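You operate a simulated robot arm through the tools that you are given. There is no shell and no other tool. Be economical: measure what you need, move in short steps, check, and stop when the job is done.

The job below is to be done with a simulated robot arm. You get a single attempt, and the scene is never put back.

Task
Tip the 16 cm flap up, the 22 cm flap down and draw the gasket out to it.
Fine: set the brake to drag and clamp the end with the green knob.

It is judged by the outcome, as a careful person would: the job done as asked, and still so three seconds after it is handed in. It fails if anything else is knocked over, pushed out of place, dropped, spilled or broken.

Robot
A 6-joint arm with a two-finger parallel gripper, fixed in place. Base frame: the origin is at the foot of the arm, x ahead of it, y to its left, z up. Lengths are in mm, angles in degrees, forces in N, time in s.
With the tool pointing down near the work surface it reaches from about 180 to 760 mm from the base axis. Its first joint turns from -166.0 to 166.0 degrees. Payload 3.91 kg.
Tool frame: the origin (TCP) lies between the finger pads and is the grasp point; the fingertips stand 30 mm ahead of it; z points along the fingers, y is the line along which they close. Largest opening 110 mm; finger width 20, thickness 10; the body of the gripper, 48 by 112 mm, starts 55 mm behind the TCP.
Orientation is that of the tool frame in the base frame, as a unit quaternion [w, x, y, z]. With the fingers straight down and closing along the base's y, the tool's x points along the base's -x, its y along +y and its z along -z.

Tools
- The arm moves only by the tool step_arm. Its arguments are lists of equal length, an entry for each row: "rotation": the turn, a rotation vector about the tool's x, y, z in degrees, a list of three; "offset": the shift along the tool's x, y, z in mm, a list of three; "fingers": the gripper command, from -1 (shut) to 1 (fully open), values between in proportion. In form: {"rotation": [[ax, ay, az], ...], "offset": [[dx, dy, dz], ...], "fingers": [fingers, ...]}. A call has 1 to 10 rows; each row shifts and turns the commanded pose from where the row before left it, along the tool's axes as they then stand. Each row takes 0.2 s and may step no farther than 50 mm and 8.6 degrees from the row before; otherwise, or with a gripper value out of range, the whole call is refused. Where a pose cannot be reached the arm comes as near as it can. A force on the tool above 40 N (or 10 N above the force at the start of the call, whichever is more), or a blocked arm, ends the call early, and 0.2 s more pass. Each finger travels about 45 mm/s and halts on what it meets, pressing with about 41 N; the grip force reading is that of the motor and also rises with nothing between the fingers. The clock runs only during rows and for 0.2 s after the last one: add rows that do not move to give the fingers time. The reply holds the time, the measured pose of the TCP, the force on the tool along the base axes, the opening and the grip force, in the units named above and with some noise, with the torque about the TCP (base axes, N m) and any sound that the robot's microphone picked up.
- Cameras (640 x 400 px; columns grow to the right, rows downward): "scene" is fixed at [399, 650.2, 1548.6]; the picture's right is [-0.75, 0.67, 0.00], its down [0.61, 0.68, -0.41] and it looks along [-0.27, -0.30, -0.91] (base axes); focal length 271 px, centre (320, 200). "wrist" rides on the gripper at [71, 22, -107] in the tool frame; the picture's right is [-0.29, 0.96, 0.00], its down [-0.76, -0.23, -0.61] and it looks along [-0.58, -0.18, 0.79] (tool axes); focal length 243 px, centre (320, 200). There is no depth. A picture from a camera that has moved, and an enlarged one, comes with that camera's place and axes in the base frame and with its lens.
- camera(camera): a new picture of that camera. No time passes.
- raise_lower(by): slides the trunk up (or, below 0, down) by that many mm; the arm rides with it, the base frame stays. It gives what a move gives, with no picture.
- inspect(camera, box): a new picture of the part [left, top, right, bottom] of that camera's present view, enlarged. No time passes.
- job_done(): hands the job in; it is judged then, once.

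Go step by step. Nothing tells you positions but the pictures and the camera data: compare them with the known pose of the tool, close in by small moves and look again before you grip or let go. The budget is 120 turns and 84 pictures, counting those below and the enlarged ones. Unless the task says otherwise, let go and move clear before handing in, and close with one line.

The tools are called as a command line: name --argument value ..., lists and objects as JSON in quotes. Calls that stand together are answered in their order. step_arm: Moves the arm, as the interface text tells. Its arguments: {"type":"object","properties":{"rotation":{"type":"array","items":{"type":"array","items":{"type":"number"}}},"offset":{"type":"array","items":{"type":"array","items":{"type":"number"}}},"fingers":{"type":"array","items":{"type":"number"}}},"required":["rotation","offset","fingers"]} The other tools are called the same way: raise_lower (by) slides the trunk up or down; camera (camera) takes a picture; inspect (camera, box) takes an enlarged picture of a part of a camera's view; job_done () hands the job in.

At the start:

```text
clock: 0.0
ee_pos: [183.7, 353.3, 1178.5]
orientation: [-0.001, 0.0, 1.0, 0.0]
force: [0.0, -1.1, 0.0]
moment: [-0.01, 0.06, -0.01]
gripper_width: 109.9
grip_force: 0.0
trunk travel left (down, up): [-525.0, 65.0]
```

scene: 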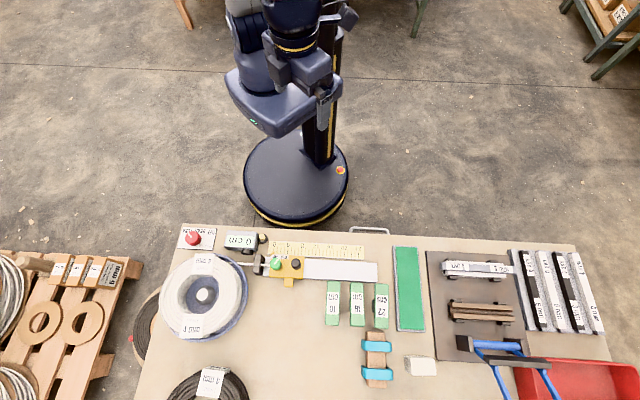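
wrist: 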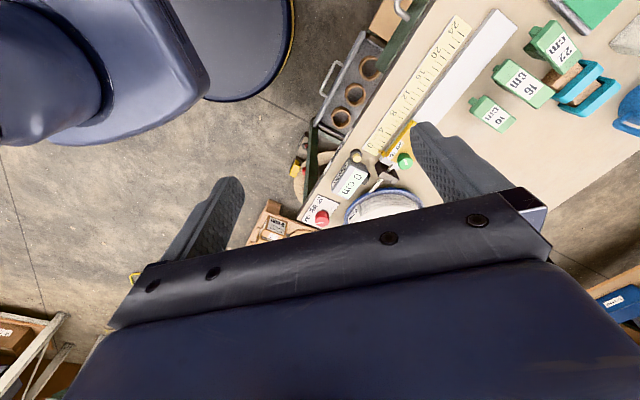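

I see a bench with a spool, a clamp with a green knob, a ruler/track and three green flaps (10, 16, 22 cm). I'll enlarge the parts to understand the mechanism.

inspect --camera "scene" --box '[150, 220, 310, 320]'

inspect --camera "scene" --box '[290, 230, 450, 330]'

inspect --camera "scene" --box '[130, 300, 290, 400]'

inspect --camera "wrist" --box '[280, 0, 600, 240]'

```text
4.00 times, centred on (230, 270) of scene
camera zoom: at [399.0, 650.2, 1548.6], right [-0.75, 0.67, 0.0], down [0.61, 0.68, -0.41], along [-0.27, -0.3, -0.91], focal length 1086 px, centre (680, -80)
```

zoom: 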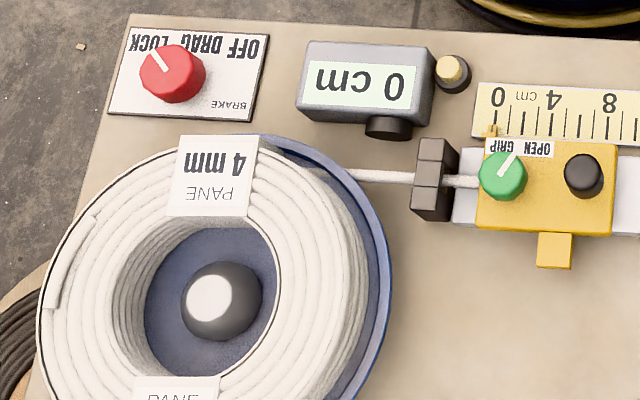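

```text
4.00 times, centred on (370, 280) of scene
camera zoom: at [399.0, 650.2, 1548.6], right [-0.75, 0.67, 0.0], down [0.61, 0.68, -0.41], along [-0.27, -0.3, -0.91], focal length 1086 px, centre (120, -120)
```

zoom: 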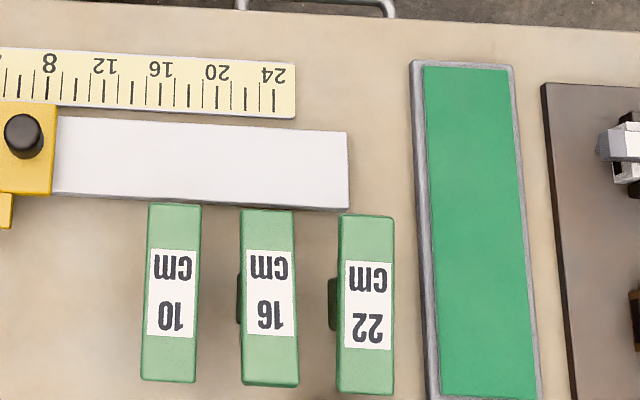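

```text
4.00 times, centred on (210, 350) of scene
camera zoom: at [399.0, 650.2, 1548.6], right [-0.75, 0.67, 0.0], down [0.61, 0.68, -0.41], along [-0.27, -0.3, -0.91], focal length 1086 px, centre (760, -400)
```

zoom: 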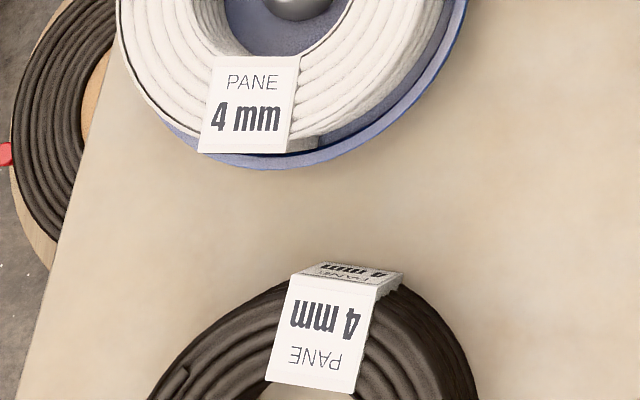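

```text
1.67 times, centred on (440, 120) of wrist
camera zoom: at [112.1, 375.8, 1286.9], right [0.29, 0.96, 0.0], down [0.76, -0.23, 0.61], along [0.58, -0.18, -0.79], focal length 404 px, centre (120, 333)
```

zoom: 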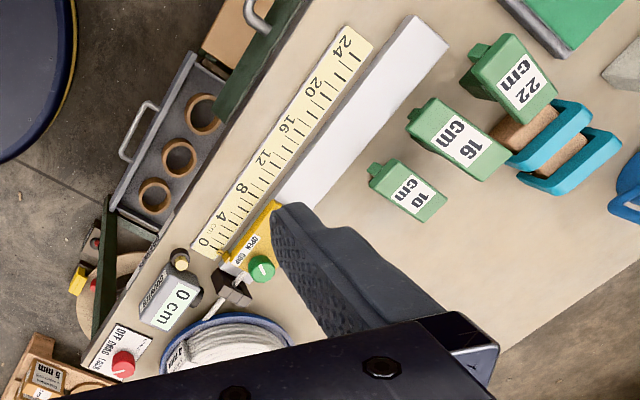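

The bench track runs roughly along (-0.69, 0.72), with the green knob near [396, 474, 837]. I'll turn the tool to line up with the track and move over the flaps for a closer look.

step_arm --rotation '[[0, 0, -7.35], [0, 0, -7.35], [0, 0, -7.35], [0, 0, -7.35], [0, 0, -7.35], [0, 0, -7.35]]' --offset '[[0, 0, 0], [0, 0, 0], [0, 0, 0], [0, 0, 0], [0, 0, 0], [0, 0, 0]]' --fingers '[1, 1, 1, 1, 1, 1]'

step_arm --rotation '[[0, 0, 0], [0, 0, 0], [0, 0, 0], [0, 0, 0], [0, 0, 0], [0, 0, 0], [0, 0, 0]]' --offset '[[-20.7, 35.5, 21.3], [-20.7, 35.5, 21.3], [-20.7, 35.5, 21.3], [-20.7, 35.5, 21.3], [-20.7, 35.5, 21.3], [-20.7, 35.5, 21.3], [0, 0, 0]]' --fingers '[0, -1, -1, -1, -1, -1, -1]'

camera --camera "wrist"

```text
clock: 1.4
ee_pos: [182.2, 352.5, 1176.4]
orientation: [0.0, -0.378, 0.926, 0.0]
force: [0.0, -0.1, -1.0]
moment: [0.02, -0.01, 0.02]
gripper_width: 109.9
grip_force: 0.0
trunk travel left (down, up): [-525.0, 65.0]
```

```text
clock: 3.0
ee_pos: [123.9, 594.3, 1050.6]
orientation: [0.001, -0.376, 0.927, 0.0]
force: [-0.5, -1.1, 0.0]
moment: [0.02, -0.04, 0.01]
gripper_width: 0.0
grip_force: 30.5
trunk travel left (down, up): [-525.0, 65.0]
```

```text
77 pictures are left
camera wrist: at [58.4, 562.8, 1158.8], right [-0.46, 0.89, 0.0], down [0.71, 0.36, 0.61], along [0.54, 0.28, -0.79], focal length 243 px, centre (320, 200)
```

wrist: 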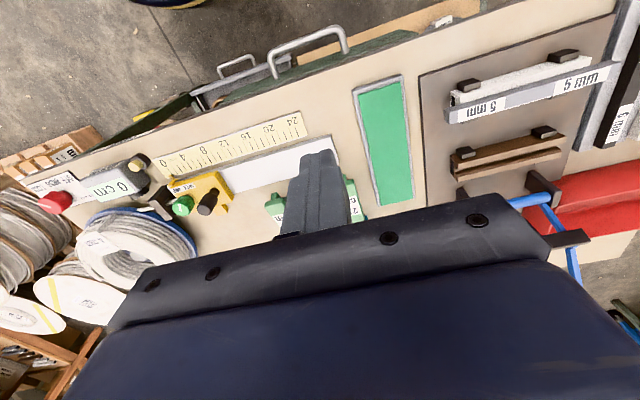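

The closed fingers hide the flaps, so I'll shift sideways along the track to see them.

step_arm --rotation '[[0, 0, 0], [0, 0, 0], [0, 0, 0], [0, 0, 0]]' --offset '[[-15, 35, 15], [-15, 35, 15], [-15, 35, 15], [0, 0, 0]]' --fingers '[-1, -1, -1, -1]'

camera --camera "wrist"

```text
clock: 4.0
ee_pos: [84.4, 689.2, 1003.0]
orientation: [0.0, -0.376, 0.927, 0.0]
force: [-0.1, 0.5, -1.3]
moment: [0.0, 0.0, 0.01]
gripper_width: 0.0
grip_force: 38.0
out of reach, approached as far as the arm can: row 3
trunk travel left (down, up): [-525.0, 65.0]
```

```text
76 pictures are left
camera wrist: at [17.5, 655.3, 1110.3], right [-0.46, 0.89, 0.0], down [0.71, 0.36, 0.61], along [0.54, 0.28, -0.79], focal length 243 px, centre (320, 200)
```

wrist: 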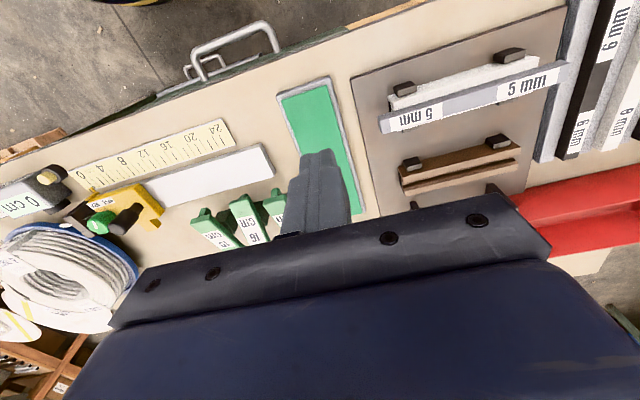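

inspect --camera "wrist" --box '[60, 110, 300, 260]'

```text
2.67 times, centred on (180, 185) of wrist
camera zoom: at [17.5, 655.3, 1110.3], right [-0.46, 0.89, 0.0], down [0.71, 0.36, 0.61], along [0.54, 0.28, -0.79], focal length 647 px, centre (693, 240)
```

zoom: 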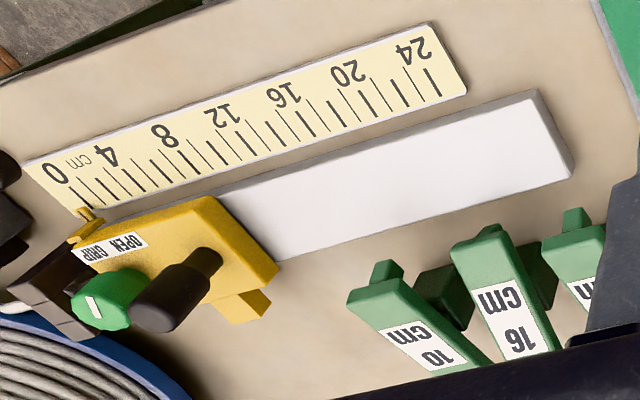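

I'll lower the trunk for reach and a closer, lower-angle look at the flaps.

raise_lower --by -110

inspect --camera "wrist" --box '[0, 60, 320, 260]'

inspect --camera "scene" --box '[320, 270, 400, 320]'

```text
clock: 5.4
ee_pos: [83.3, 687.5, 895.1]
orientation: [0.001, -0.376, 0.927, 0.001]
force: [0.2, -0.2, -0.2]
moment: [-0.03, 0.0, 0.0]
gripper_width: 0.0
grip_force: 37.6
trunk travel left (down, up): [-415.0, 175.0]
```

```text
2.00 times, centred on (160, 160) of wrist
camera zoom: at [17.6, 654.9, 1001.1], right [-0.46, 0.89, 0.0], down [0.71, 0.36, 0.61], along [0.54, 0.28, -0.79], focal length 485 px, centre (640, 280)
```

zoom: 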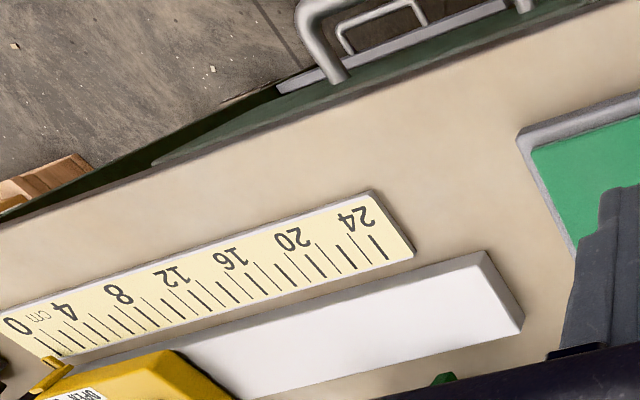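

```text
8.00 times, centred on (360, 295) of scene
camera zoom: at [399.0, 650.2, 1548.6], right [-0.75, 0.67, 0.0], down [0.61, 0.68, -0.41], along [-0.27, -0.3, -0.91], focal length 2172 px, centre (0, -560)
```

zoom: 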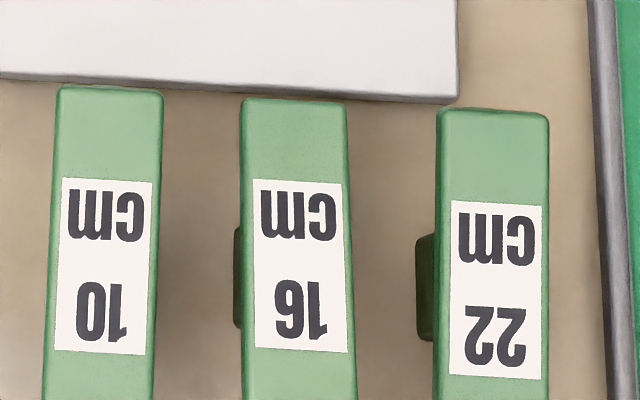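

The flaps are rocker bars just past the track, but I can't yet tell which way each is tipped. I'll turn the tool 90° and move so the camera views them from the side.

step_arm --rotation '[[0, 0, 8.2], [0, 0, 8.2], [0, 0, 8.2], [0, 0, 8.2], [0, 0, 8.2], [0, 0, 8.2], [0, 0, 8.2], [0, 0, 8.2], [0, 0, 8.2], [0, 0, 8.2]]' --offset '[[0, 0, -20], [0, 0, -20], [0, 0, 0], [0, 0, 0], [0, 0, 0], [0, 0, 0], [0, 0, 0], [0, 0, 0], [0, 0, 0], [0, 0, 0]]' --fingers '[-1, -1, -1, -1, -1, -1, -1, -1, -1, -1]'

step_arm --rotation '[[0, 0, 8], [0, 0, 0], [0, 0, 0], [0, 0, 0], [0, 0, 0]]' --offset '[[0, 0, 0], [-42, 22, 0], [-42, 22, 0], [-42, 22, 0], [0, 0, 0]]' --fingers '[-1, -1, -1, -1, -1]'

camera --camera "wrist"

```text
clock: 7.6
ee_pos: [83.6, 679.8, 931.1]
orientation: [0.0, 0.325, 0.946, 0.001]
force: [-0.1, 0.1, 0.3]
moment: [0.0, 0.02, -0.04]
gripper_width: 0.0
grip_force: 38.0
out of reach, approached as far as the arm can: row 1, 2
trunk travel left (down, up): [-415.0, 175.0]
```

```text
clock: 8.8
ee_pos: [218.7, 636.9, 930.4]
orientation: [-0.001, 0.389, 0.921, 0.001]
force: [0.2, 0.7, 0.3]
moment: [-0.02, 0.0, 0.01]
gripper_width: 0.1
grip_force: 37.9
trunk travel left (down, up): [-415.0, 175.0]
```

```text
72 pictures are left
camera wrist: at [185.7, 704.7, 1038.6], right [0.89, 0.46, 0.0], down [0.36, -0.71, 0.61], along [0.28, -0.54, -0.8], focal length 243 px, centre (320, 200)
```

wrist: 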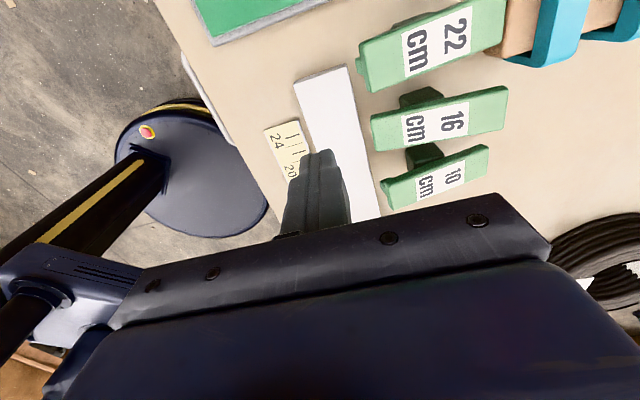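

inspect --camera "wrist" --box '[300, 0, 540, 220]'

```text
1.82 times, centred on (420, 110) of wrist
camera zoom: at [185.7, 704.7, 1038.6], right [0.89, 0.46, 0.0], down [0.36, -0.71, 0.61], along [0.28, -0.54, -0.8], focal length 441 px, centre (138, 364)
```

zoom: 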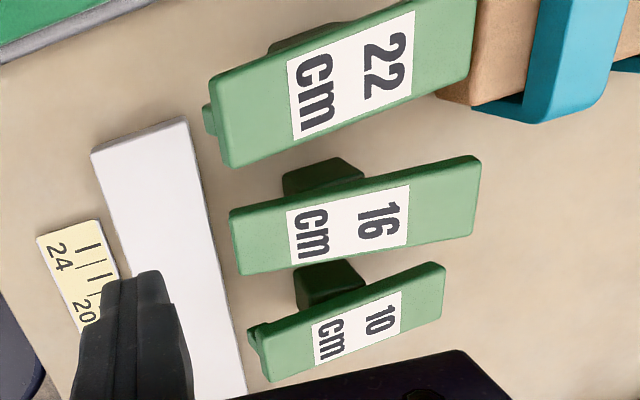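

Triangulating the bar tips gives near-end heights of about 846 for the 10 and 22 (tipped up) and about 831 for the 16 (down). The near tip of the 22 is around [225, 693]; I'll move above it with fingers closed.

step_arm --rotation '[[0, 0, 0], [0, 0, 0], [0, 0, 0]]' --offset '[[16.5, 27, 20], [16.5, 27, 20], [0, 0, 0]]' --fingers '[-1, -1, -1]'

inspect --camera "scene" --box '[310, 240, 430, 340]'

camera --camera "wrist"

```text
clock: 9.6
ee_pos: [225.3, 667.1, 898.2]
orientation: [0.0, 0.389, 0.921, 0.001]
force: [-0.7, 0.0, 0.0]
moment: [0.0, 0.0, 0.01]
gripper_width: 0.0
grip_force: 37.6
out of reach, approached as far as the arm can: row 2
trunk travel left (down, up): [-415.0, 175.0]
```

```text
4.00 times, centred on (370, 290) of scene
camera zoom: at [399.0, 650.2, 1548.6], right [-0.75, 0.67, 0.0], down [0.61, 0.68, -0.41], along [-0.27, -0.3, -0.91], focal length 1086 px, centre (120, -160)
```

zoom: 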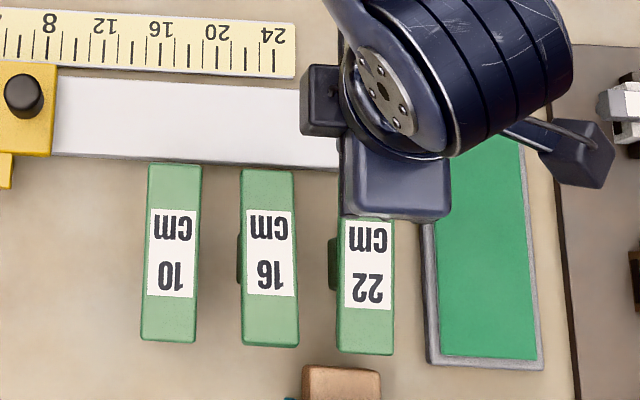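

```text
69 pictures are left
camera wrist: at [192.5, 734.3, 1006.3], right [0.89, 0.46, 0.0], down [0.36, -0.71, 0.61], along [0.28, -0.54, -0.8], focal length 243 px, centre (320, 200)
```

wrist: 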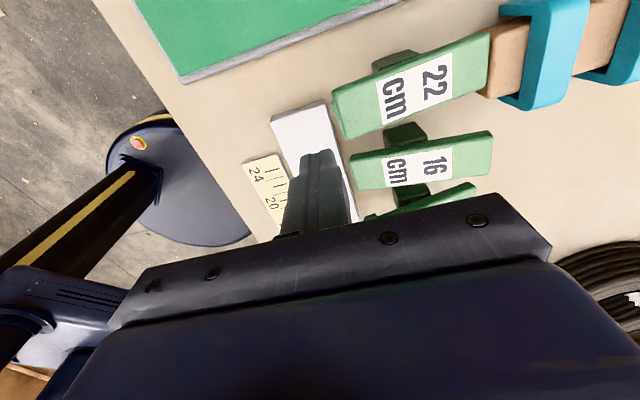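

The reach limit is relaxed when the arm works lower relative to its trunk, so I'll raise the trunk and descend with the arm.

raise_lower --by 140

step_arm --rotation '[[0, 0, 0], [0, 0, 0], [0, 0, 0], [0, 0, 0], [0, 0, 0]]' --offset '[[0, 0, 45], [0, 0, 45], [5, 0, 45], [10, 13, 10], [0, 14, 0]]' --fingers '[-1, -1, -1, -1, -1]'

```text
clock: 11.3
ee_pos: [226.9, 667.2, 1038.5]
orientation: [-0.001, 0.39, 0.921, 0.001]
force: [0.0, -0.2, 0.0]
moment: [-0.01, 0.0, 0.01]
gripper_width: 0.0
grip_force: 37.8
trunk travel left (down, up): [-555.0, 35.0]
```

```text
clock: 12.5
ee_pos: [231.2, 678.1, 893.1]
orientation: [-0.001, 0.391, 0.921, 0.002]
force: [0.3, 0.5, -0.1]
moment: [-0.02, 0.0, -0.02]
gripper_width: 0.0
grip_force: 37.1
out of reach, approached as far as the arm can: row 4, 5
trunk travel left (down, up): [-555.0, 35.0]
```

step_arm --rotation '[[-8, 0, 0], [-8, 0, 0], [-4, 0, 0], [0, 0, 0]]' --offset '[[6, 0, 0], [6, 0, 0], [0, 6, 0], [0, 0, 0]]' --fingers '[-1, -1, -1, -1]'

camera --camera "wrist"

inspect --camera "scene" --box '[310, 240, 430, 340]'

```text
clock: 13.5
ee_pos: [226.4, 691.5, 895.8]
orientation: [0.067, 0.383, 0.907, 0.161]
force: [0.7, 0.2, 0.8]
moment: [-0.03, 0.04, -0.01]
gripper_width: 0.1
grip_force: 38.4
trunk travel left (down, up): [-555.0, 35.0]
```

```text
68 pictures are left
camera wrist: at [165.3, 731.8, 1004.4], right [0.85, 0.42, 0.33], down [0.22, -0.84, 0.49], along [0.48, -0.34, -0.81], focal length 243 px, centre (320, 200)
```

wrist: 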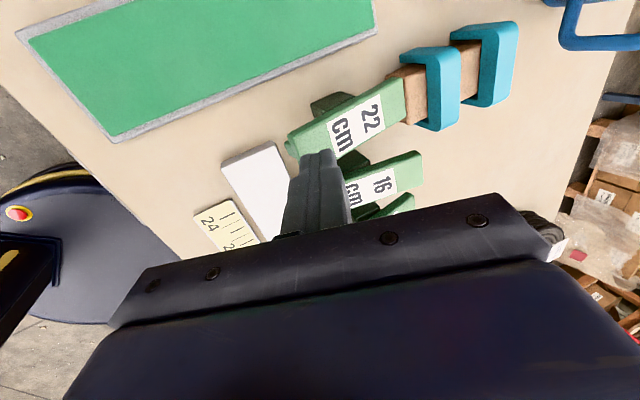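

```text
4.00 times, centred on (370, 290) of scene
camera zoom: at [399.0, 650.2, 1548.6], right [-0.75, 0.67, 0.0], down [0.61, 0.68, -0.41], along [-0.27, -0.3, -0.91], focal length 1086 px, centre (120, -160)
```

zoom: 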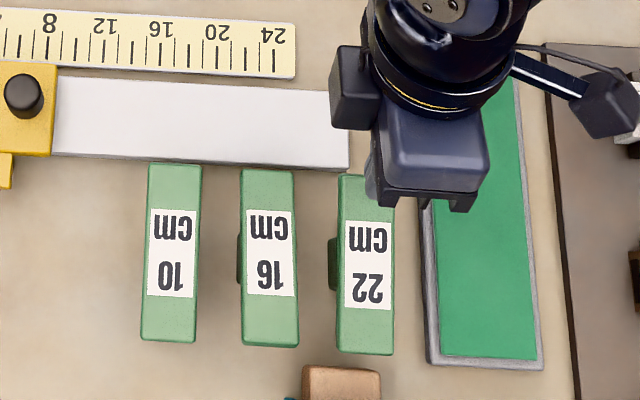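

The fingertip is just above the near tip of the 22 flap. I'll press straight down in small steps.

step_arm --rotation '[[0, 0, 0], [0, 0, 0], [0, 0, 0], [0, 0, 0], [0, 0, 0], [0, 0, 0], [0, 0, 0]]' --offset '[[-3, -4.1, 11.3], [0, -2, 5.6], [0, -2, 5.6], [0, -1.4, 3.8], [0, -1.4, 3.8], [0, -1.4, 3.8], [0, 0, 0]]' --fingers '[-1, -1, -1, -1, -1, -1, -1]'

```text
clock: 15.1
ee_pos: [229.8, 689.8, 860.7]
orientation: [0.067, 0.384, 0.906, 0.162]
force: [0.1, -0.4, 0.6]
moment: [-0.02, -0.03, 0.0]
gripper_width: 0.0
grip_force: 37.5
trunk travel left (down, up): [-555.0, 35.0]
```

inspect --camera "wrist" --box '[240, 60, 480, 220]'

inspect --camera "scene" --box '[320, 270, 400, 330]'

```text
2.50 times, centred on (360, 140) of wrist
camera zoom: at [167.4, 731.1, 968.8], right [0.85, 0.42, 0.33], down [0.22, -0.84, 0.49], along [0.48, -0.34, -0.81], focal length 606 px, centre (220, 350)
```

zoom: 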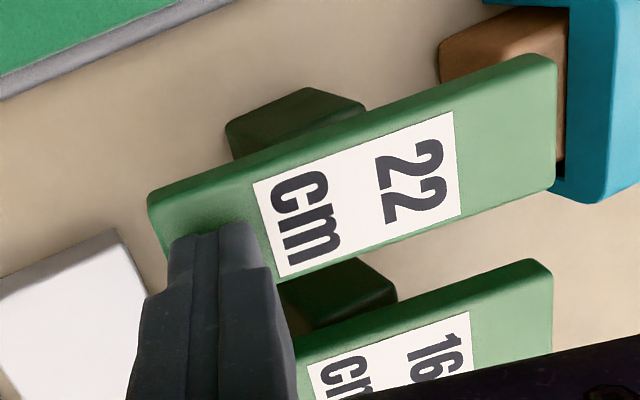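

```text
6.67 times, centred on (360, 300) of scene
camera zoom: at [399.0, 650.2, 1548.6], right [-0.75, 0.67, 0.0], down [0.61, 0.68, -0.41], along [-0.27, -0.3, -0.91], focal length 1810 px, centre (53, -467)
```

zoom: 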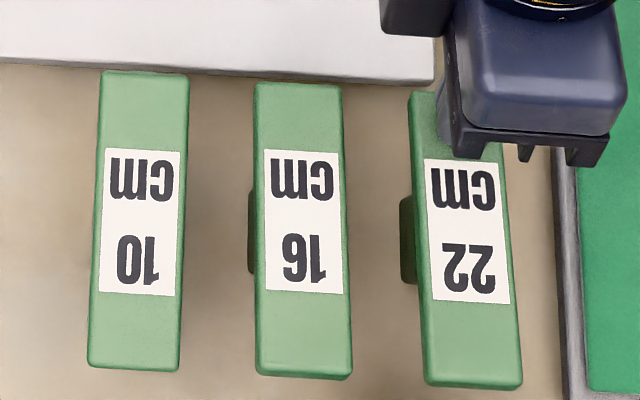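

The 22 flap has tipped down (its skew in the scene picture matches). Next I lift clear, tilt a bit more outward and reach over the far end of the 16 flap.

step_arm --rotation '[[0, 0, 0], [-8, 0, 0], [0, 0, 0], [0, 0, 0], [0, 0, 0], [0, 0, 0]]' --offset '[[0, 15.4, -42.3], [-28, 0, 0], [-28.5, 0, 0], [0, 32, 17], [0, 32, 17], [0, 0, 0]]' --fingers '[-1, -1, -1, -1, -1, -1]'

camera --camera "wrist"

inspect --camera "scene" --box '[310, 240, 430, 340]'

```text
clock: 16.5
ee_pos: [321.3, 700.1, 903.6]
orientation: [0.094, 0.378, 0.893, 0.224]
force: [-1.0, 0.1, 0.3]
moment: [-0.01, 0.03, 0.0]
gripper_width: 0.0
grip_force: 37.1
trunk travel left (down, up): [-555.0, 35.0]
```

```text
64 pictures are left
camera wrist: at [249.3, 730.2, 1009.6], right [0.81, 0.38, 0.45], down [0.18, -0.89, 0.43], along [0.56, -0.26, -0.78], focal length 243 px, centre (320, 200)
```

wrist: 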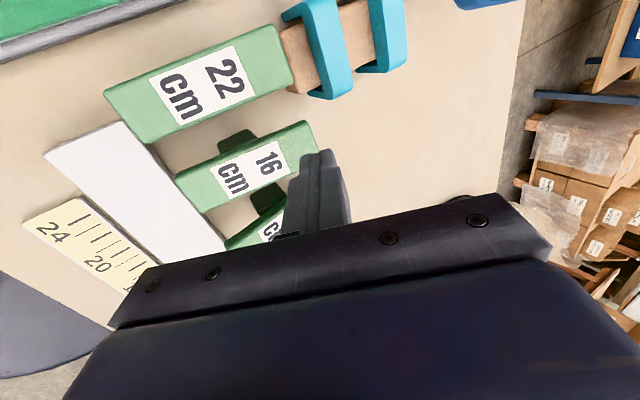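

```text
4.00 times, centred on (370, 290) of scene
camera zoom: at [399.0, 650.2, 1548.6], right [-0.75, 0.67, 0.0], down [0.61, 0.68, -0.41], along [-0.27, -0.3, -0.91], focal length 1086 px, centre (120, -160)
```

zoom: 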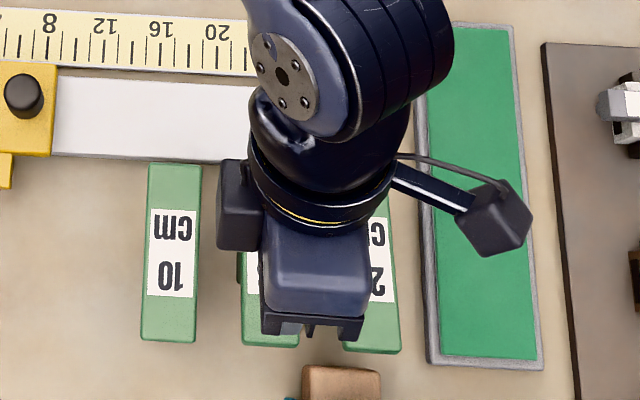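

The 22 flap is clearly down now. The tip is over the outer end of the 16 flap, so I'll press it down.

step_arm --rotation '[[0, 0, 0], [0, 0, 0], [0, 0, 0], [0, 0, 0], [0, 0, 0], [0, 0, 0], [0, 0, 0], [0, 0, 0]]' --offset '[[0, -9.4, 17.7], [0, -2.8, 5.3], [0, -1.9, 3.5], [0, -1.4, 2.7], [0, -1.4, 2.7], [0, -1.4, 2.7], [0, -1.4, 2.7], [0, 0, 0]]' --fingers '[-1, -1, -1, -1, -1, -1, -1, -1]'

inspect --camera "wrist" --box '[40, 0, 360, 240]'

```text
clock: 18.3
ee_pos: [320.3, 699.6, 862.1]
orientation: [0.093, 0.379, 0.893, 0.224]
force: [0.8, -1.0, 1.9]
moment: [-0.02, -0.03, 0.01]
gripper_width: 0.0
grip_force: 37.4
trunk travel left (down, up): [-555.0, 35.0]
```

```text
1.67 times, centred on (200, 120) of wrist
camera zoom: at [248.1, 730.0, 967.8], right [0.81, 0.38, 0.45], down [0.18, -0.89, 0.43], along [0.56, -0.26, -0.78], focal length 404 px, centre (520, 333)
```

zoom: 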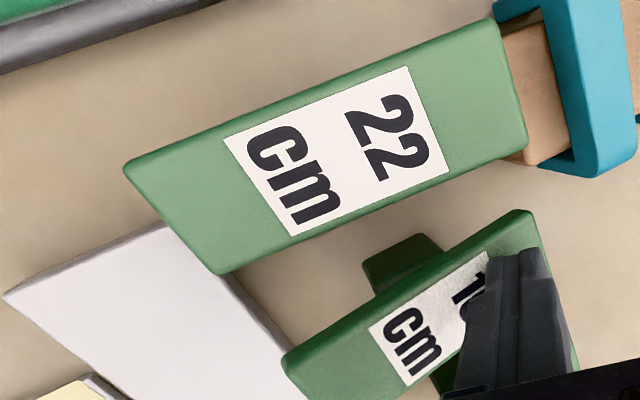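

step_arm --rotation '[[0, 0, 0], [0, 0, 0], [0, 0, 0]]' --offset '[[0, 9.4, -17.7], [0, 14, -26.5], [0, 0, 0]]' --fingers '[-1, -1, -1]'

inspect --camera "wrist" --box '[40, 0, 360, 260]'

```text
clock: 19.1
ee_pos: [321.0, 701.7, 912.0]
orientation: [0.094, 0.379, 0.893, 0.224]
force: [-0.5, 0.1, 0.4]
moment: [0.01, 0.0, -0.02]
gripper_width: 0.0
grip_force: 38.4
trunk travel left (down, up): [-555.0, 35.0]
```

```text
1.54 times, centred on (200, 130) of wrist
camera zoom: at [249.3, 730.7, 1018.6], right [0.81, 0.38, 0.45], down [0.18, -0.89, 0.43], along [0.56, -0.26, -0.78], focal length 373 px, centre (505, 308)
```

zoom: 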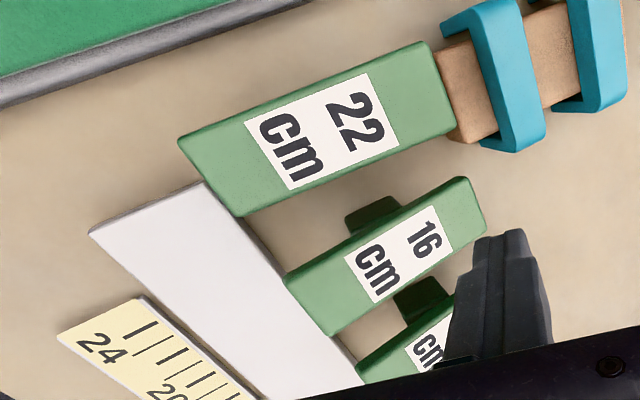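

Both flaps look set. I'll retreat, stand the tool upright, and check from the scene camera.

step_arm --rotation '[[0, 0, 0], [7, 0, 0], [7, 0, 0], [7, 0, 0], [7, 0, 0], [0, 0, 0], [0, 0, 0], [0, 0, 0], [0, 0, 0]]' --offset '[[0, 0, -48], [0, -30, -15], [0, -30, -10], [0, -30, -5], [0, -20, 0], [-45, 0, 0], [-45, 0, 0], [-45, 0, 0], [0, 0, 0]]' --fingers '[-1, -1, -1, -1, -1, -1, -1, -1, -1]'

inspect --camera "scene" --box '[320, 270, 400, 330]'

camera --camera "wrist"

```text
clock: 21.1
ee_pos: [316.7, 507.0, 946.3]
orientation: [-0.001, 0.388, 0.921, 0.001]
force: [-0.3, -0.6, 0.1]
moment: [0.03, 0.0, -0.02]
gripper_width: 0.1
grip_force: 38.1
trunk travel left (down, up): [-555.0, 35.0]
```

```text
6.67 times, centred on (360, 300) of scene
camera zoom: at [399.0, 650.2, 1548.6], right [-0.75, 0.67, 0.0], down [0.61, 0.68, -0.41], along [-0.27, -0.3, -0.91], focal length 1810 px, centre (53, -467)
```

zoom: 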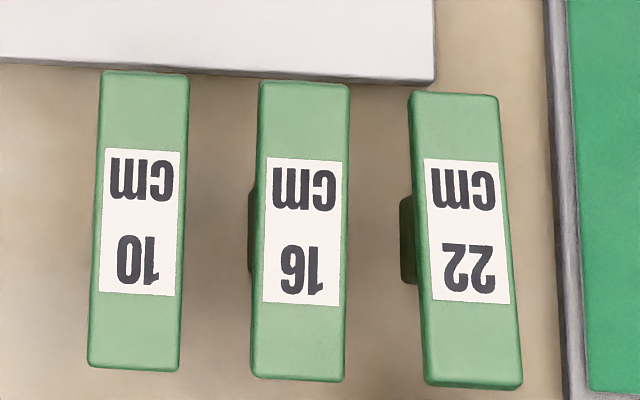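

```text
59 pictures are left
camera wrist: at [282.3, 573.4, 1054.1], right [0.89, 0.46, 0.0], down [0.36, -0.71, 0.61], along [0.28, -0.54, -0.8], focal length 243 px, centre (320, 200)
```

wrist: 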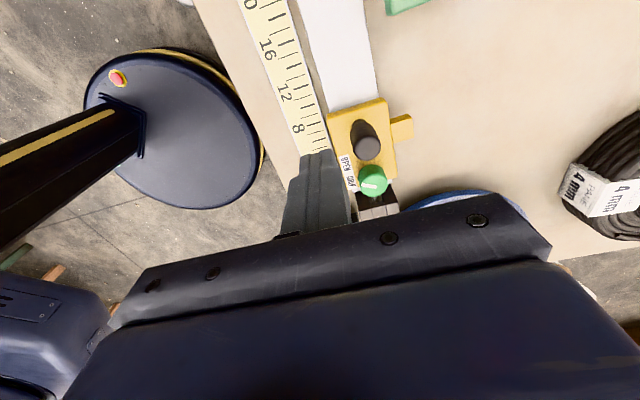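

The flaps are right: 10 and 16 up, 22 down. Next I look at the green knob close up.

inspect --camera "wrist" --box '[300, 80, 440, 220]'

inspect --camera "scene" --box '[180, 220, 260, 270]'

inspect --camera "scene" --box '[245, 235, 325, 295]'

```text
2.86 times, centred on (370, 150) of wrist
camera zoom: at [282.3, 573.4, 1054.1], right [0.89, 0.46, 0.0], down [0.36, -0.71, 0.61], along [0.28, -0.54, -0.8], focal length 693 px, centre (177, 343)
```

zoom: 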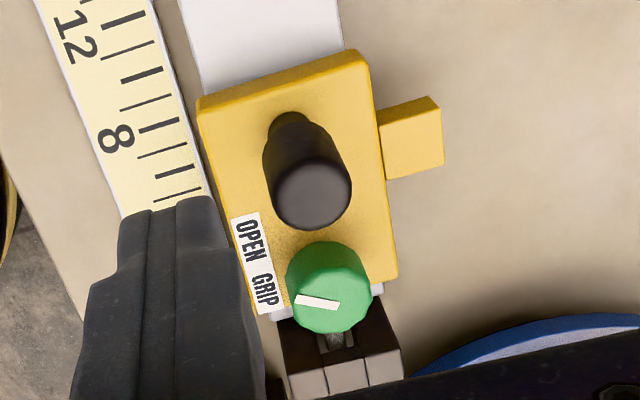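

```text
8.00 times, centred on (220, 245) of scene
camera zoom: at [399.0, 650.2, 1548.6], right [-0.75, 0.67, 0.0], down [0.61, 0.68, -0.41], along [-0.27, -0.3, -0.91], focal length 2172 px, centre (1120, -160)
```

zoom: 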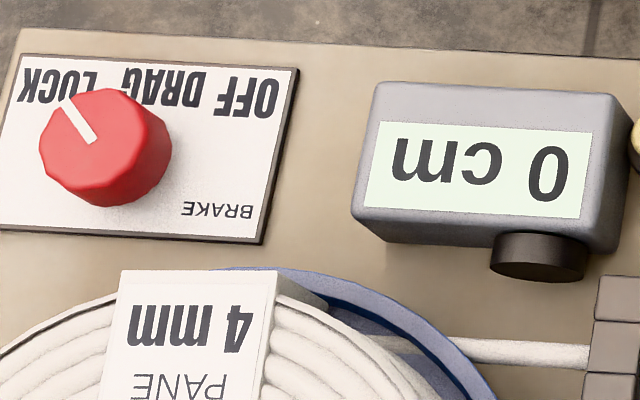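

```text
6.67 times, centred on (285, 265) of scene
camera zoom: at [399.0, 650.2, 1548.6], right [-0.75, 0.67, 0.0], down [0.61, 0.68, -0.41], along [-0.27, -0.3, -0.91], focal length 1810 px, centre (553, -233)
```

zoom: 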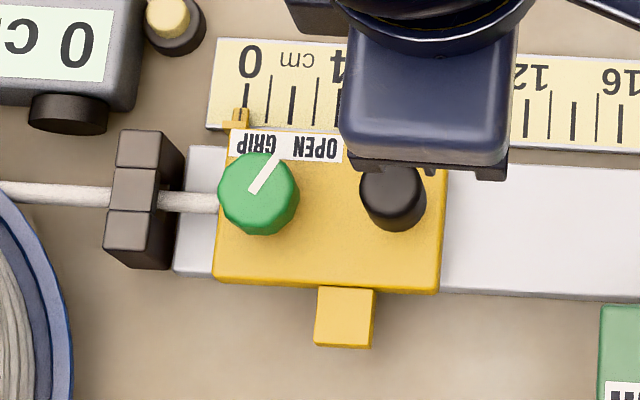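

The green knob's pointer stands at OPEN; GRIP is reached by turning it counter-clockwise (from above). Its top is near [391, 477, 857]. I'll move above it with half-open fingers, pre-turned for the twist.

step_arm --rotation '[[0, 0, 0], [0, 0, 0], [0, 0, 8.5], [0, 0, 8.5], [0, 0, 8.5], [0, 0, 8.5], [0, 0, 0]]' --offset '[[-36.5, 16, 0], [-36.5, 16, 0], [0, 0, 0], [0, 0, 0], [0, 0, 0], [0, 0, 0], [0, 0, 0]]' --fingers '[0, 0, 0, 0, 0, 0, 0]'

camera --camera "wrist"

```text
clock: 22.7
ee_pos: [388.7, 475.9, 946.4]
orientation: [-0.001, 0.643, 0.766, 0.002]
force: [0.9, -0.5, -0.2]
moment: [-0.01, 0.02, 0.02]
gripper_width: 55.2
grip_force: 0.1
trunk travel left (down, up): [-555.0, 35.0]
```

```text
55 pictures are left
camera wrist: at [398.1, 551.0, 1055.0], right [0.99, -0.12, 0.0], down [-0.09, -0.79, 0.61], along [-0.07, -0.6, -0.8], focal length 243 px, centre (320, 200)
```

wrist: 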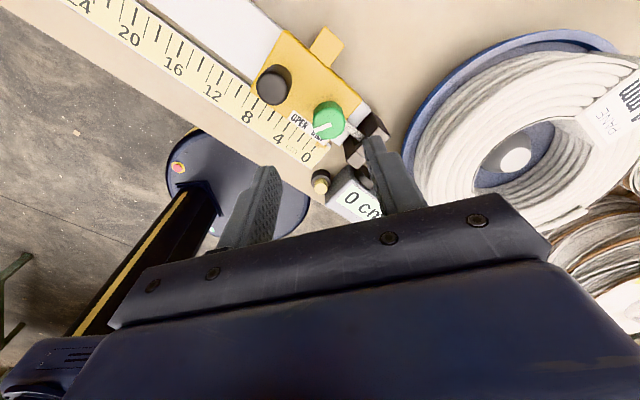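

step_arm --rotation '[[0, 0, 0], [0, 0, 0]]' --offset '[[0, 3, 40], [0, 0, 0]]' --fingers '[0, 0]'

inspect --camera "wrist" --box '[200, 60, 440, 240]'

```text
clock: 23.3
ee_pos: [392.8, 476.7, 905.9]
orientation: [-0.001, 0.643, 0.766, 0.0]
force: [0.7, 0.0, -0.6]
moment: [-0.01, -0.01, 0.02]
gripper_width: 54.9
grip_force: 0.1
trunk travel left (down, up): [-555.0, 35.0]
```

```text
2.22 times, centred on (320, 150) of wrist
camera zoom: at [401.1, 551.6, 1013.6], right [0.99, -0.12, 0.0], down [-0.09, -0.79, 0.61], along [-0.07, -0.6, -0.8], focal length 539 px, centre (320, 311)
```

zoom: 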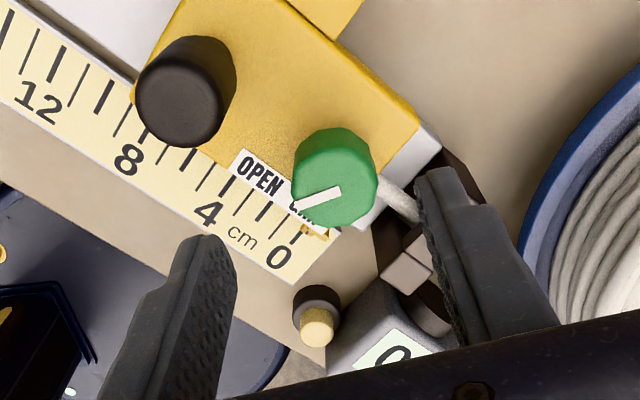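

step_arm --rotation '[[0, 0, 0], [0, 0, 0], [0, 0, 0], [0, 0, 0], [0, 0, 0]]' --offset '[[0, 0, 0], [1, 0, 14], [0, 0, 10], [0, 0, 9], [0, 0, 0]]' --fingers '[-0.22, -0.22, -0.22, -0.22, -0.22]'

inspect --camera "wrist" --box '[200, 60, 440, 240]'

```text
clock: 24.5
ee_pos: [393.2, 478.1, 872.3]
orientation: [0.0, 0.642, 0.767, 0.002]
force: [0.7, -0.1, 0.0]
moment: [0.01, -0.02, 0.02]
gripper_width: 42.9
grip_force: 0.0
trunk travel left (down, up): [-555.0, 35.0]
```

```text
2.22 times, centred on (320, 150) of wrist
camera zoom: at [401.3, 553.5, 981.2], right [0.99, -0.12, 0.0], down [-0.09, -0.79, 0.61], along [-0.07, -0.6, -0.8], focal length 539 px, centre (320, 311)
```

zoom: 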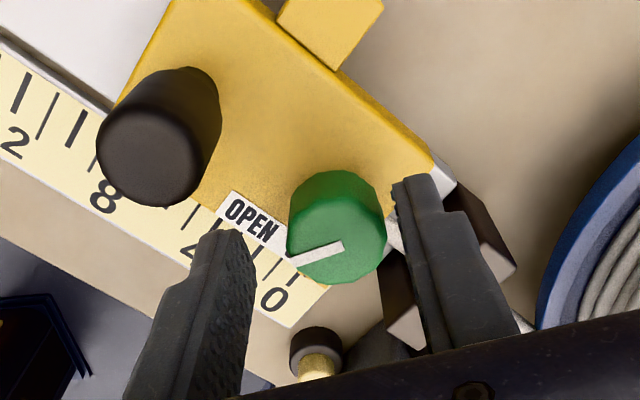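

step_arm --rotation '[[0, 0, 0], [0, 0, 0]]' --offset '[[2.5, 4, 0], [0, 0, 0]]' --fingers '[-0.22, -0.22]'

inspect --camera "wrist" --box '[200, 60, 440, 240]'

```text
clock: 25.1
ee_pos: [396.2, 481.7, 873.4]
orientation: [0.0, 0.642, 0.767, 0.0]
force: [0.2, -0.1, 0.2]
moment: [0.01, 0.02, 0.01]
gripper_width: 43.1
grip_force: 0.1
trunk travel left (down, up): [-555.0, 35.0]
```

```text
2.22 times, centred on (320, 150) of wrist
camera zoom: at [404.7, 556.2, 981.0], right [0.99, -0.12, 0.0], down [-0.09, -0.79, 0.61], along [-0.07, -0.6, -0.8], focal length 539 px, centre (320, 311)
```

zoom: 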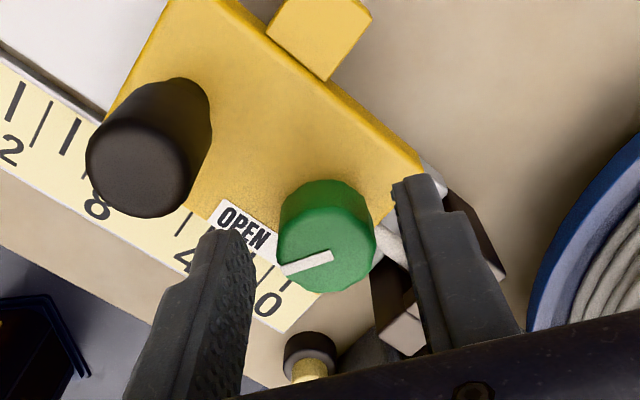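

Gaps on both sides are about even; closing on the knob.

step_arm --rotation '[[0, 0, 0], [0, 0, 0], [0, 0, 0], [0, 0, 0]]' --offset '[[0, 0, 0], [0, 0, 0], [0, 0, 0], [0, 0, 0]]' --fingers '[-0.5, -0.8, -1, -1]'

inspect --camera "wrist" --box '[200, 60, 440, 240]'

```text
clock: 26.1
ee_pos: [395.6, 480.0, 872.8]
orientation: [0.0, 0.641, 0.767, 0.0]
force: [-4.4, -1.0, -1.9]
moment: [-0.03, 0.2, -0.01]
gripper_width: 29.3
grip_force: 44.7
trunk travel left (down, up): [-555.0, 35.0]
```

```text
2.22 times, centred on (320, 150) of wrist
camera zoom: at [404.1, 556.1, 981.1], right [0.99, -0.12, 0.0], down [-0.09, -0.79, 0.61], along [-0.07, -0.6, -0.8], focal length 539 px, centre (320, 311)
```

zoom: 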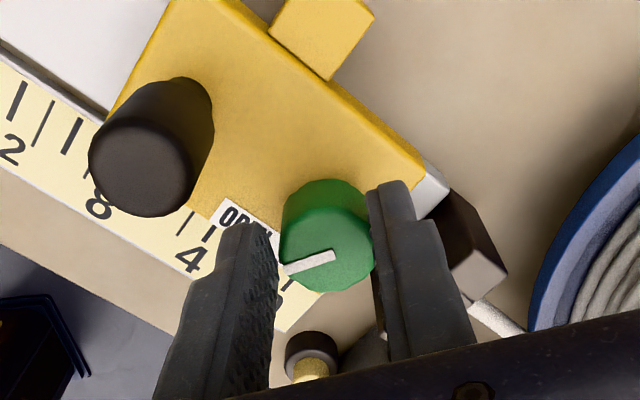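

Gripped at 29 mm. Turning counter-clockwise toward GRIP.

step_arm --rotation '[[0, 0, -7], [0, 0, -7], [0, 0, -7], [0, 0, -7], [0, 0, -7], [0, 0, 0]]' --offset '[[0, -0.5, 0], [0, 0, 0], [0, 0, 0], [0, 0, 0], [0, 0, 0], [0, 0, 0]]' --fingers '[-1, -1, -1, -1, -1, -1]'

inspect --camera "wrist" --box '[200, 60, 440, 240]'

```text
clock: 27.5
ee_pos: [391.7, 479.0, 874.1]
orientation: [-0.001, 0.38, 0.925, -0.003]
force: [-27.0, -12.7, -10.6]
moment: [-0.15, 0.79, -0.2]
gripper_width: 29.2
grip_force: 45.0
trunk travel left (down, up): [-555.0, 35.0]
```

```text
2.22 times, centred on (320, 150) of wrist
camera zoom: at [356.3, 546.1, 980.9], right [0.88, 0.48, 0.0], down [0.38, -0.7, 0.61], along [0.29, -0.54, -0.79], focal length 539 px, centre (320, 311)
```

zoom: 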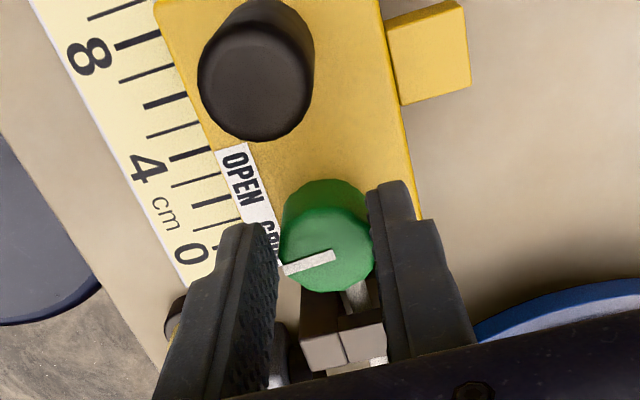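

The knob turns with the gripper. I'll ease off the side load and continue turning toward GRIP.

step_arm --rotation '[[0, 0, 0], [0, 0, -6], [0, 0, -6], [0, 0, -6], [0, 0, 0]]' --offset '[[0, -3, 0], [0, 0, 0], [0, 0, 0], [0, 0, 0], [0, 0, 0]]' --fingers '[-1, -1, -1, -1, -1]'

```text
clock: 28.7
ee_pos: [389.2, 476.5, 873.2]
orientation: [-0.001, 0.232, 0.973, -0.003]
force: [-29.0, -10.9, -16.7]
moment: [-0.37, 0.47, -0.11]
gripper_width: 29.4
grip_force: 45.6
trunk travel left (down, up): [-555.0, 35.0]
```

step_arm --rotation '[[0, 0, 0], [0, 0, -6], [0, 0, -6], [0, 0, 0]]' --offset '[[2.2, -2.5, 1], [0, 0, 0], [0, 0, 0], [0, 0, 0]]' --fingers '[-1, -1, -1, -1]'

inspect --camera "wrist" --box '[200, 60, 440, 240]'

```text
clock: 29.7
ee_pos: [389.4, 474.7, 873.1]
orientation: [0.0, 0.129, 0.992, 0.0]
force: [-13.5, -14.4, -10.1]
moment: [-0.68, 0.08, -0.52]
gripper_width: 29.0
grip_force: 45.1
trunk travel left (down, up): [-555.0, 35.0]
```

```text
2.22 times, centred on (320, 150) of wrist
camera zoom: at [326.8, 515.4, 981.3], right [0.53, 0.85, 0.0], down [0.68, -0.42, 0.61], along [0.52, -0.32, -0.79], focal length 539 px, centre (320, 311)
```

zoom: 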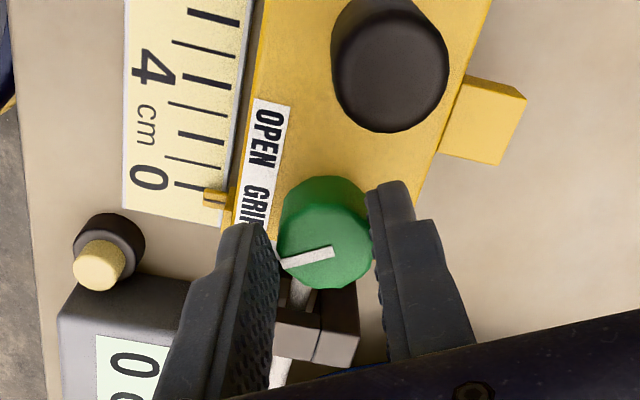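

step_arm --rotation '[[0, 0, -5], [0, 0, 0]]' --offset '[[0, -1.5, 0.5], [0, 0, 0]]' --fingers '[-1, -1]'

inspect --camera "wrist" --box '[200, 60, 440, 240]'

```text
clock: 30.3
ee_pos: [390.4, 475.3, 874.4]
orientation: [0.001, 0.086, 0.996, 0.001]
force: [-8.8, -15.5, -3.5]
moment: [-0.46, 0.43, -1.0]
gripper_width: 29.3
grip_force: 44.7
trunk travel left (down, up): [-555.0, 35.0]
```

```text
2.22 times, centred on (320, 150) of wrist
camera zoom: at [323.9, 508.8, 981.5], right [0.45, 0.89, 0.0], down [0.71, -0.36, 0.61], along [0.54, -0.27, -0.79], focal length 539 px, centre (320, 311)
```

zoom: 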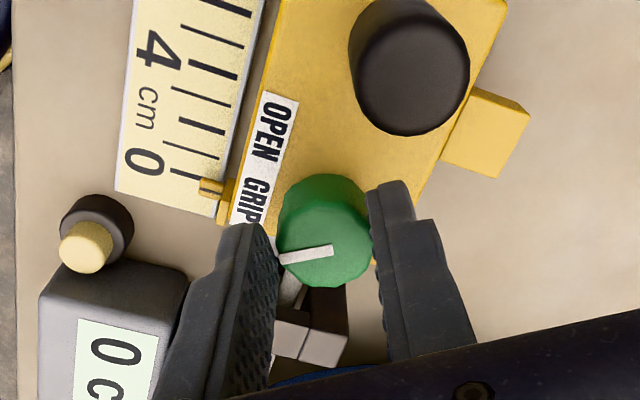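

The torque is climbing, so the knob is at its stop at GRIP. I release, rise, and check the pointer.

step_arm --rotation '[[0, 0, 0], [0, 0, 0], [0, 0, 0], [0, 0, 0], [0, 0, 0]]' --offset '[[0, 0, 0], [0, 0, 0], [0, 0, -30], [0, 0, -35], [0, 0, 0]]' --fingers '[-0.22, -0.22, -0.22, -0.22, -0.22]'

inspect --camera "wrist" --box '[200, 60, 440, 240]'

```text
clock: 31.5
ee_pos: [390.4, 477.1, 940.2]
orientation: [0.0, 0.087, 0.996, 0.002]
force: [-0.4, -1.2, -0.1]
moment: [0.01, -0.01, 0.01]
gripper_width: 43.1
grip_force: 0.0
trunk travel left (down, up): [-555.0, 35.0]
```

```text
2.22 times, centred on (320, 150) of wrist
camera zoom: at [324.8, 511.7, 1048.0], right [0.45, 0.89, 0.0], down [0.71, -0.36, 0.61], along [0.54, -0.27, -0.79], focal length 539 px, centre (320, 311)
```

zoom: 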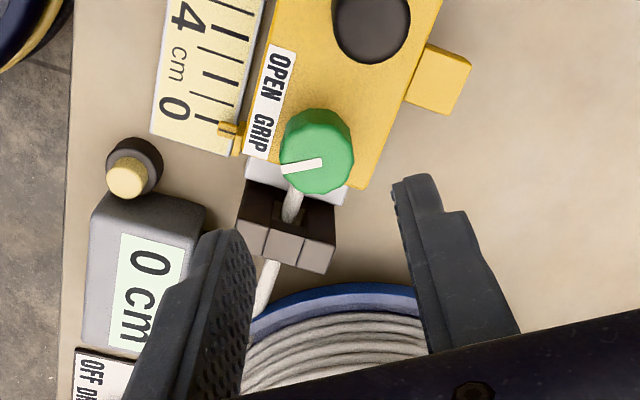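

The pointer now stands at GRIP. Next I go to the red brake knob near [522, 257], staying high.

step_arm --rotation '[[0, 0, 0], [0, 0, 0], [0, 0, 0], [0, 0, 0], [0, 0, 0], [0, 0, 0], [0, 0, -8], [0, 0, -8], [0, 0, -8], [0, 0, 0]]' --offset '[[-28, -32.3, 0], [-28, -32.3, 0], [-28, -32.3, 0], [-28, -32.3, 0], [-28, -32.3, 0], [-28, -32.3, 0], [0, 0, 0], [0, 0, 0], [0, 0, 0], [0, 0, 0]]' --fingers '[0, 0, 0, 0, 0, 0, 0, 0, 0, 0]'

camera --camera "wrist"

inspect --camera "scene" --box '[240, 235, 320, 285]'

```text
clock: 33.7
ee_pos: [521.0, 256.5, 936.7]
orientation: [0.001, -0.123, 0.992, 0.002]
force: [0.1, -0.6, 0.5]
moment: [0.03, -0.04, -0.02]
gripper_width: 55.1
grip_force: 0.0
trunk travel left (down, up): [-555.0, 35.0]
```

```text
46 pictures are left
camera wrist: at [447.6, 260.8, 1044.3], right [0.05, 1.0, 0.0], down [0.79, -0.04, 0.61], along [0.61, -0.03, -0.79], focal length 243 px, centre (320, 200)
```

wrist: 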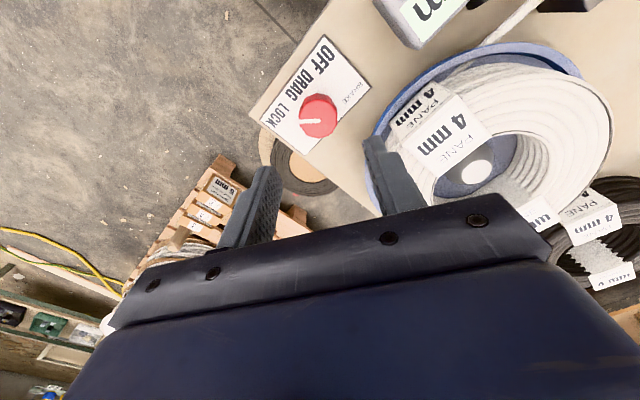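

```text
8.00 times, centred on (280, 260) of scene
camera zoom: at [399.0, 650.2, 1548.6], right [-0.75, 0.67, 0.0], down [0.61, 0.68, -0.41], along [-0.27, -0.3, -0.91], focal length 2172 px, centre (640, -280)
```

zoom: 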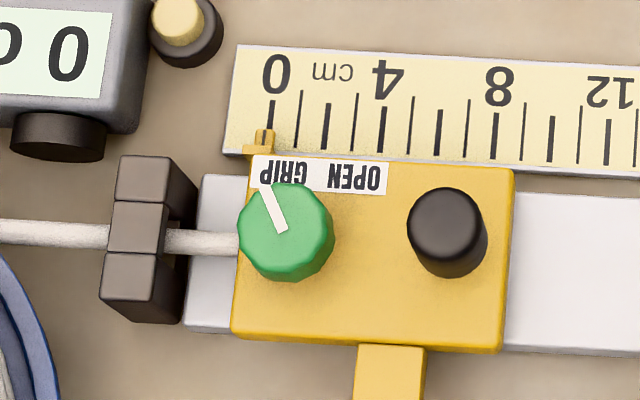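

Green knob confirmed at GRIP. Zooming on the brake knob.

inspect --camera "wrist" --box '[240, 20, 400, 180]'

```text
2.50 times, centred on (320, 100) of wrist
camera zoom: at [447.6, 260.8, 1044.3], right [0.05, 1.0, 0.0], down [0.79, -0.04, 0.61], along [0.61, -0.03, -0.79], focal length 606 px, centre (320, 450)
```

zoom: 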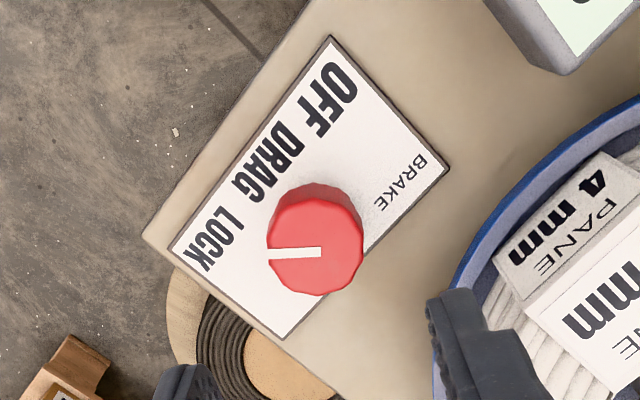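

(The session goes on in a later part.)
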